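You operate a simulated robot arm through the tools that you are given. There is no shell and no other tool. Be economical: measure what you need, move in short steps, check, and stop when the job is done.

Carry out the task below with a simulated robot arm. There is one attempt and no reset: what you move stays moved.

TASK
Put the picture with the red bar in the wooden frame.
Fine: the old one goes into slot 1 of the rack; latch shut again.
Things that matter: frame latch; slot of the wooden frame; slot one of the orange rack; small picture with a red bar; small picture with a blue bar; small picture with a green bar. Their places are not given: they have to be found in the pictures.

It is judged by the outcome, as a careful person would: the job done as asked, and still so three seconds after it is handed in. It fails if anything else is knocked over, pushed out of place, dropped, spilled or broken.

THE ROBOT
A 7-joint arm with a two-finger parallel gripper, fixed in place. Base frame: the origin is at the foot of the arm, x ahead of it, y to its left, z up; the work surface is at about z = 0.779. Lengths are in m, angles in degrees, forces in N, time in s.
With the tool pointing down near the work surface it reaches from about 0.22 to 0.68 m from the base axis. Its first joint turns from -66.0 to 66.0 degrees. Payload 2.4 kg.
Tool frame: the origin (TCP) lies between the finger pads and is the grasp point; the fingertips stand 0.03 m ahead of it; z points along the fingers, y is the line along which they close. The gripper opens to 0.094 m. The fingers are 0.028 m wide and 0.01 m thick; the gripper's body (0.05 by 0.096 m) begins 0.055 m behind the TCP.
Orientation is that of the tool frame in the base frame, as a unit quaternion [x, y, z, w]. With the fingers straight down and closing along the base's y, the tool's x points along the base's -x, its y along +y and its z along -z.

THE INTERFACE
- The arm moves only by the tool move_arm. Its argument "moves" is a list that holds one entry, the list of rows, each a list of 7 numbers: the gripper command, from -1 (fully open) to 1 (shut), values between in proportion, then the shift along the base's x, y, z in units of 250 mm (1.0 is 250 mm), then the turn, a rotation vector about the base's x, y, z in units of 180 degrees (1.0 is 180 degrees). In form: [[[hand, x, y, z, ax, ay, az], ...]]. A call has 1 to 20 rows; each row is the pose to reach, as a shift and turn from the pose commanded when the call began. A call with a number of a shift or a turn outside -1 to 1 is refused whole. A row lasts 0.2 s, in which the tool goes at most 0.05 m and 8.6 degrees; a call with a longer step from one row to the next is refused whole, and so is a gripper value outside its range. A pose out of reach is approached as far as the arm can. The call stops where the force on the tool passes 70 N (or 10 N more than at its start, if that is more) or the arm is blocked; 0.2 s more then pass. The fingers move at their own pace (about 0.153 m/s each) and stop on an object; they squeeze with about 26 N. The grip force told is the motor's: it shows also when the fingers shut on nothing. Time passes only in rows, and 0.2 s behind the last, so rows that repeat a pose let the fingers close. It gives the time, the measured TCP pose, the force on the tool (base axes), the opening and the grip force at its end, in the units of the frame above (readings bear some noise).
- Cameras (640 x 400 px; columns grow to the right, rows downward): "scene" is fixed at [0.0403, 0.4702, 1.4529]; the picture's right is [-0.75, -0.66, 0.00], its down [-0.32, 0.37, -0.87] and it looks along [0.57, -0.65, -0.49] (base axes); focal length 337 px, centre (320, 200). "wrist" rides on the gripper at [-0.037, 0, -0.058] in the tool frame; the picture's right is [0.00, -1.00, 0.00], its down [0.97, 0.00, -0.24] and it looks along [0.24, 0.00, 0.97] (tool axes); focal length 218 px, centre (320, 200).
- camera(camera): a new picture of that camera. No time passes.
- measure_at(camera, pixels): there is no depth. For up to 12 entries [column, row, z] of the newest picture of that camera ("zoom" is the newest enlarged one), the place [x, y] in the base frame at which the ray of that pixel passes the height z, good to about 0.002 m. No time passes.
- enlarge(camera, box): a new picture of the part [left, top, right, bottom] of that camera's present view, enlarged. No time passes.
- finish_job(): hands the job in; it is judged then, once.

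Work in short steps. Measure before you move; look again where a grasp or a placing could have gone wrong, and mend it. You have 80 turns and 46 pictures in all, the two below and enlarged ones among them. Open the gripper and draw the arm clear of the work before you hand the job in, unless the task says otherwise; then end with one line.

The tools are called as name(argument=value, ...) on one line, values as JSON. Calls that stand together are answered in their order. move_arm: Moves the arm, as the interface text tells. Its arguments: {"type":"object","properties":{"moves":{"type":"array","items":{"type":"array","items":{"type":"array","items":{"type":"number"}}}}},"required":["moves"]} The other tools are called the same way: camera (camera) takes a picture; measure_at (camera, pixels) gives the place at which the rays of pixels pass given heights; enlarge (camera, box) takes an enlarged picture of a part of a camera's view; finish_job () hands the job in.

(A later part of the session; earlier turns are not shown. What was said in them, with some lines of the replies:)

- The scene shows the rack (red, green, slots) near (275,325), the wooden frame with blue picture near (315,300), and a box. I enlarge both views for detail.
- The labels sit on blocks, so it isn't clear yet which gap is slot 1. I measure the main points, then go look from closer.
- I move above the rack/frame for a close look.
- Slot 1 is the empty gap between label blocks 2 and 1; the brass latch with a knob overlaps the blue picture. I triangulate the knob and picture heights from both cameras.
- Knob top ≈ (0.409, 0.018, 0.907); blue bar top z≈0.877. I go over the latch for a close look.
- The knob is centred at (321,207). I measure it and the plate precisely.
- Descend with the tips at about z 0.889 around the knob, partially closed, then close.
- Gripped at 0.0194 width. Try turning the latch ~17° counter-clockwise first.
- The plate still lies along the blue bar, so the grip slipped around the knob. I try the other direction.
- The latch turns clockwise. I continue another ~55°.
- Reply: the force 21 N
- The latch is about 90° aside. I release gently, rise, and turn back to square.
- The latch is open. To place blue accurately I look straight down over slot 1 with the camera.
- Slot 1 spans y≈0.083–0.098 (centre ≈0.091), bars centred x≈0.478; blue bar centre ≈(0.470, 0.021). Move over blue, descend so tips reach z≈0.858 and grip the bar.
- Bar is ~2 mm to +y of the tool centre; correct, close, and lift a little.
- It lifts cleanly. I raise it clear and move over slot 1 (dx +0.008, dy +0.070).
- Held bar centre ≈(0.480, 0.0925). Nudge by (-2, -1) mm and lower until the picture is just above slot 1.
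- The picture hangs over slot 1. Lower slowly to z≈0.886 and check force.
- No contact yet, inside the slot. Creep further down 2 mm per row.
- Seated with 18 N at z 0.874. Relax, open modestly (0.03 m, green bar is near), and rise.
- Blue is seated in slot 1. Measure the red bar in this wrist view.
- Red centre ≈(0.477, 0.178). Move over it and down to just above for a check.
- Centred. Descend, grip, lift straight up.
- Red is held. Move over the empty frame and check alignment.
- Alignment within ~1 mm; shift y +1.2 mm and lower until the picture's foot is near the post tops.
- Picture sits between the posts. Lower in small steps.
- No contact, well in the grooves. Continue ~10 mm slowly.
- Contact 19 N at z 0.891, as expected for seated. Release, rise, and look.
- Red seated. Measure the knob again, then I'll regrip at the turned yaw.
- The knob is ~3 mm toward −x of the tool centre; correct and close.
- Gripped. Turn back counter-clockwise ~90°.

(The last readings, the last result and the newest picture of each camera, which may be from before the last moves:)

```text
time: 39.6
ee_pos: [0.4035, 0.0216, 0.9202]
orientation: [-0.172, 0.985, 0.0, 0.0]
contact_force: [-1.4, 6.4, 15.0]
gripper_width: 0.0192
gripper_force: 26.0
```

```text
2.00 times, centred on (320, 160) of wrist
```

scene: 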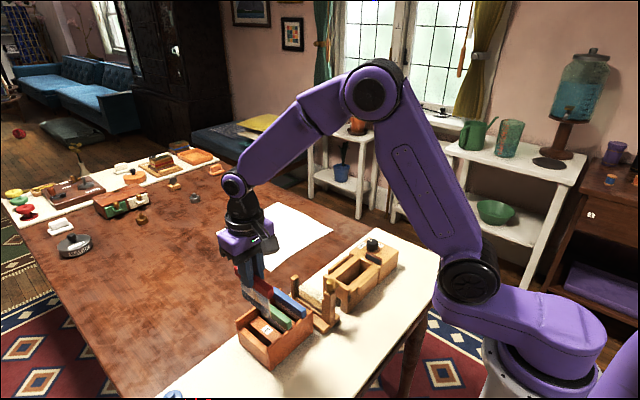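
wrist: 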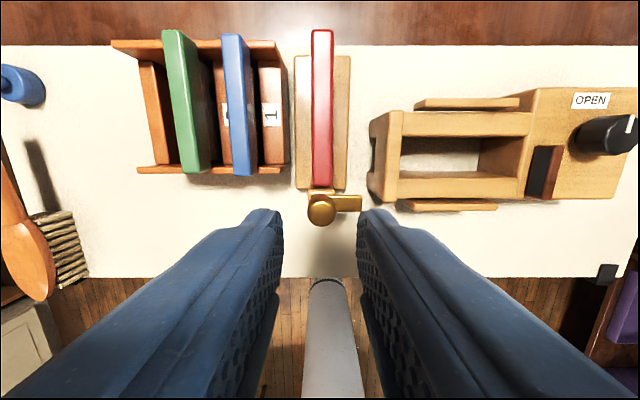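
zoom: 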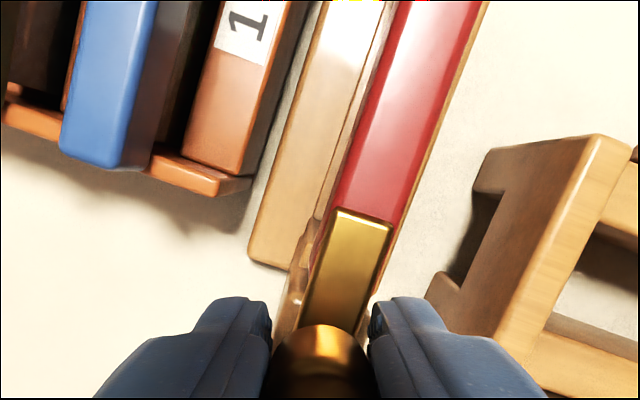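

The plate lies along the red bar again, against its stop. Release, rise, straighten, and check.

move_arm(moves=[[[0.5, 0, 0, 0, 0, 0, 0], [0, 0, 0, 0, 0, 0, 0], [0, 0, 0, 0, 0, 0, 0], [0, 0, 0, 0.1, 0, 0, 0], [0, 0, 0, 0.25, 0, 0, 0], [0, 0, 0, 0.4, 0, 0, -0.04], [-0.5, 0, 0, 0.4, 0, 0, -0.08], [-1, 0, 0, 0.4, 0, 0, -0.11], [-1, 0, 0, 0.4, 0, 0, -0.11]]])

camera(camera="wrist")

enlarge(camera="scene", box=[240, 230, 370, 350])

```text
time: 41.6
ee_pos: [0.404, 0.0223, 1.0205]
orientation: [0.0, 1.0, 0.0, 0.0]
contact_force: [0.2, -0.5, -0.9]
gripper_width: 0.0939
gripper_force: 0.0
```

```text
7 pictures are left
```

wrist: 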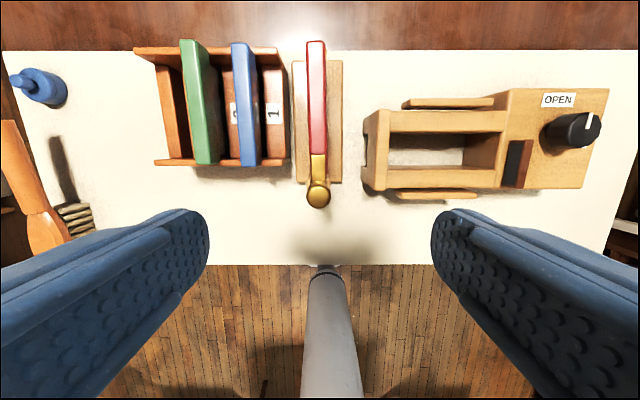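

```text
3.33 times, centred on (305, 290) of scene
```

zoom: 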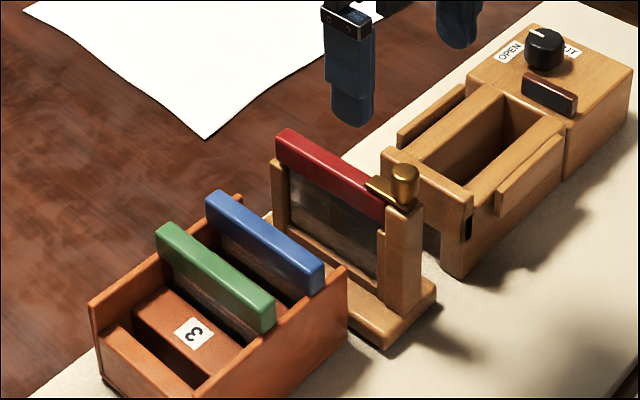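

Everything is in place: red in the frame, latch over it, blue in slot 1. Draw the arm up and clear.

move_arm(moves=[[[-1, 0, 0, 0.18, 0, 0, 0], [-1, 0.02, -0.1, 0.36, 0, 0, 0], [-1, 0.06, -0.25, 0.5, 0, 0, 0], [-1, 0.1, -0.42, 0.6, 0, 0, 0], [-1, 0.1, -0.42, 0.6, 0, 0, 0]]])

camera(camera="scene")

```text
refused: row 2 steps farther than a row can; nothing moved
```

```text
5 pictures are left
```

scene: 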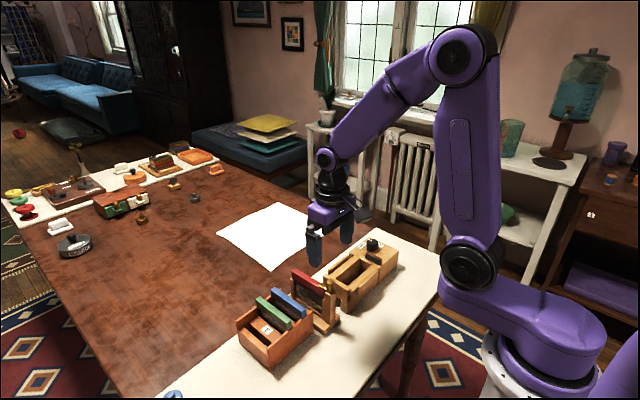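

The step was too long; repeat with smaller steps.

move_arm(moves=[[[-1, 0, 0, 0.15, 0, 0, 0], [-1, 0, 0, 0.3, 0, 0, 0], [-1, 0, 0, 0.45, 0, 0, 0], [-1, 0.04, -0.12, 0.55, 0, 0, 0], [-1, 0.08, -0.26, 0.6, 0, 0, 0], [-1, 0.08, -0.4, 0.6, 0, 0, 0], [-1, 0.08, -0.4, 0.6, 0, 0, 0]]])

enlarge(camera="scene", box=[220, 220, 420, 380])

```text
time: 43.2
ee_pos: [0.4223, -0.0815, 1.1721]
orientation: [0.0, 1.0, 0.0, 0.0]
contact_force: [0.4, 0.2, 0.1]
gripper_width: 0.0941
gripper_force: 0.1
```

```text
2.50 times, centred on (320, 300) of scene
```

zoom: 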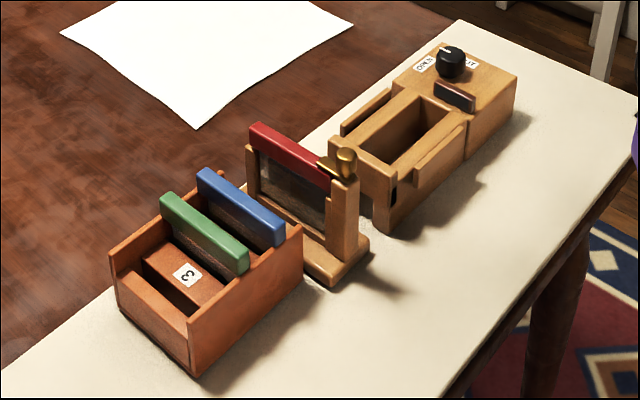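

All is as asked and the arm is clear; handing in.

finish_job()

```text
The job is handed in.
```

The red-bar picture is in the wooden frame with the latch shut over it, the old blue-bar picture is in slot 1 of the rack, and the final picture shows nothing else moved.
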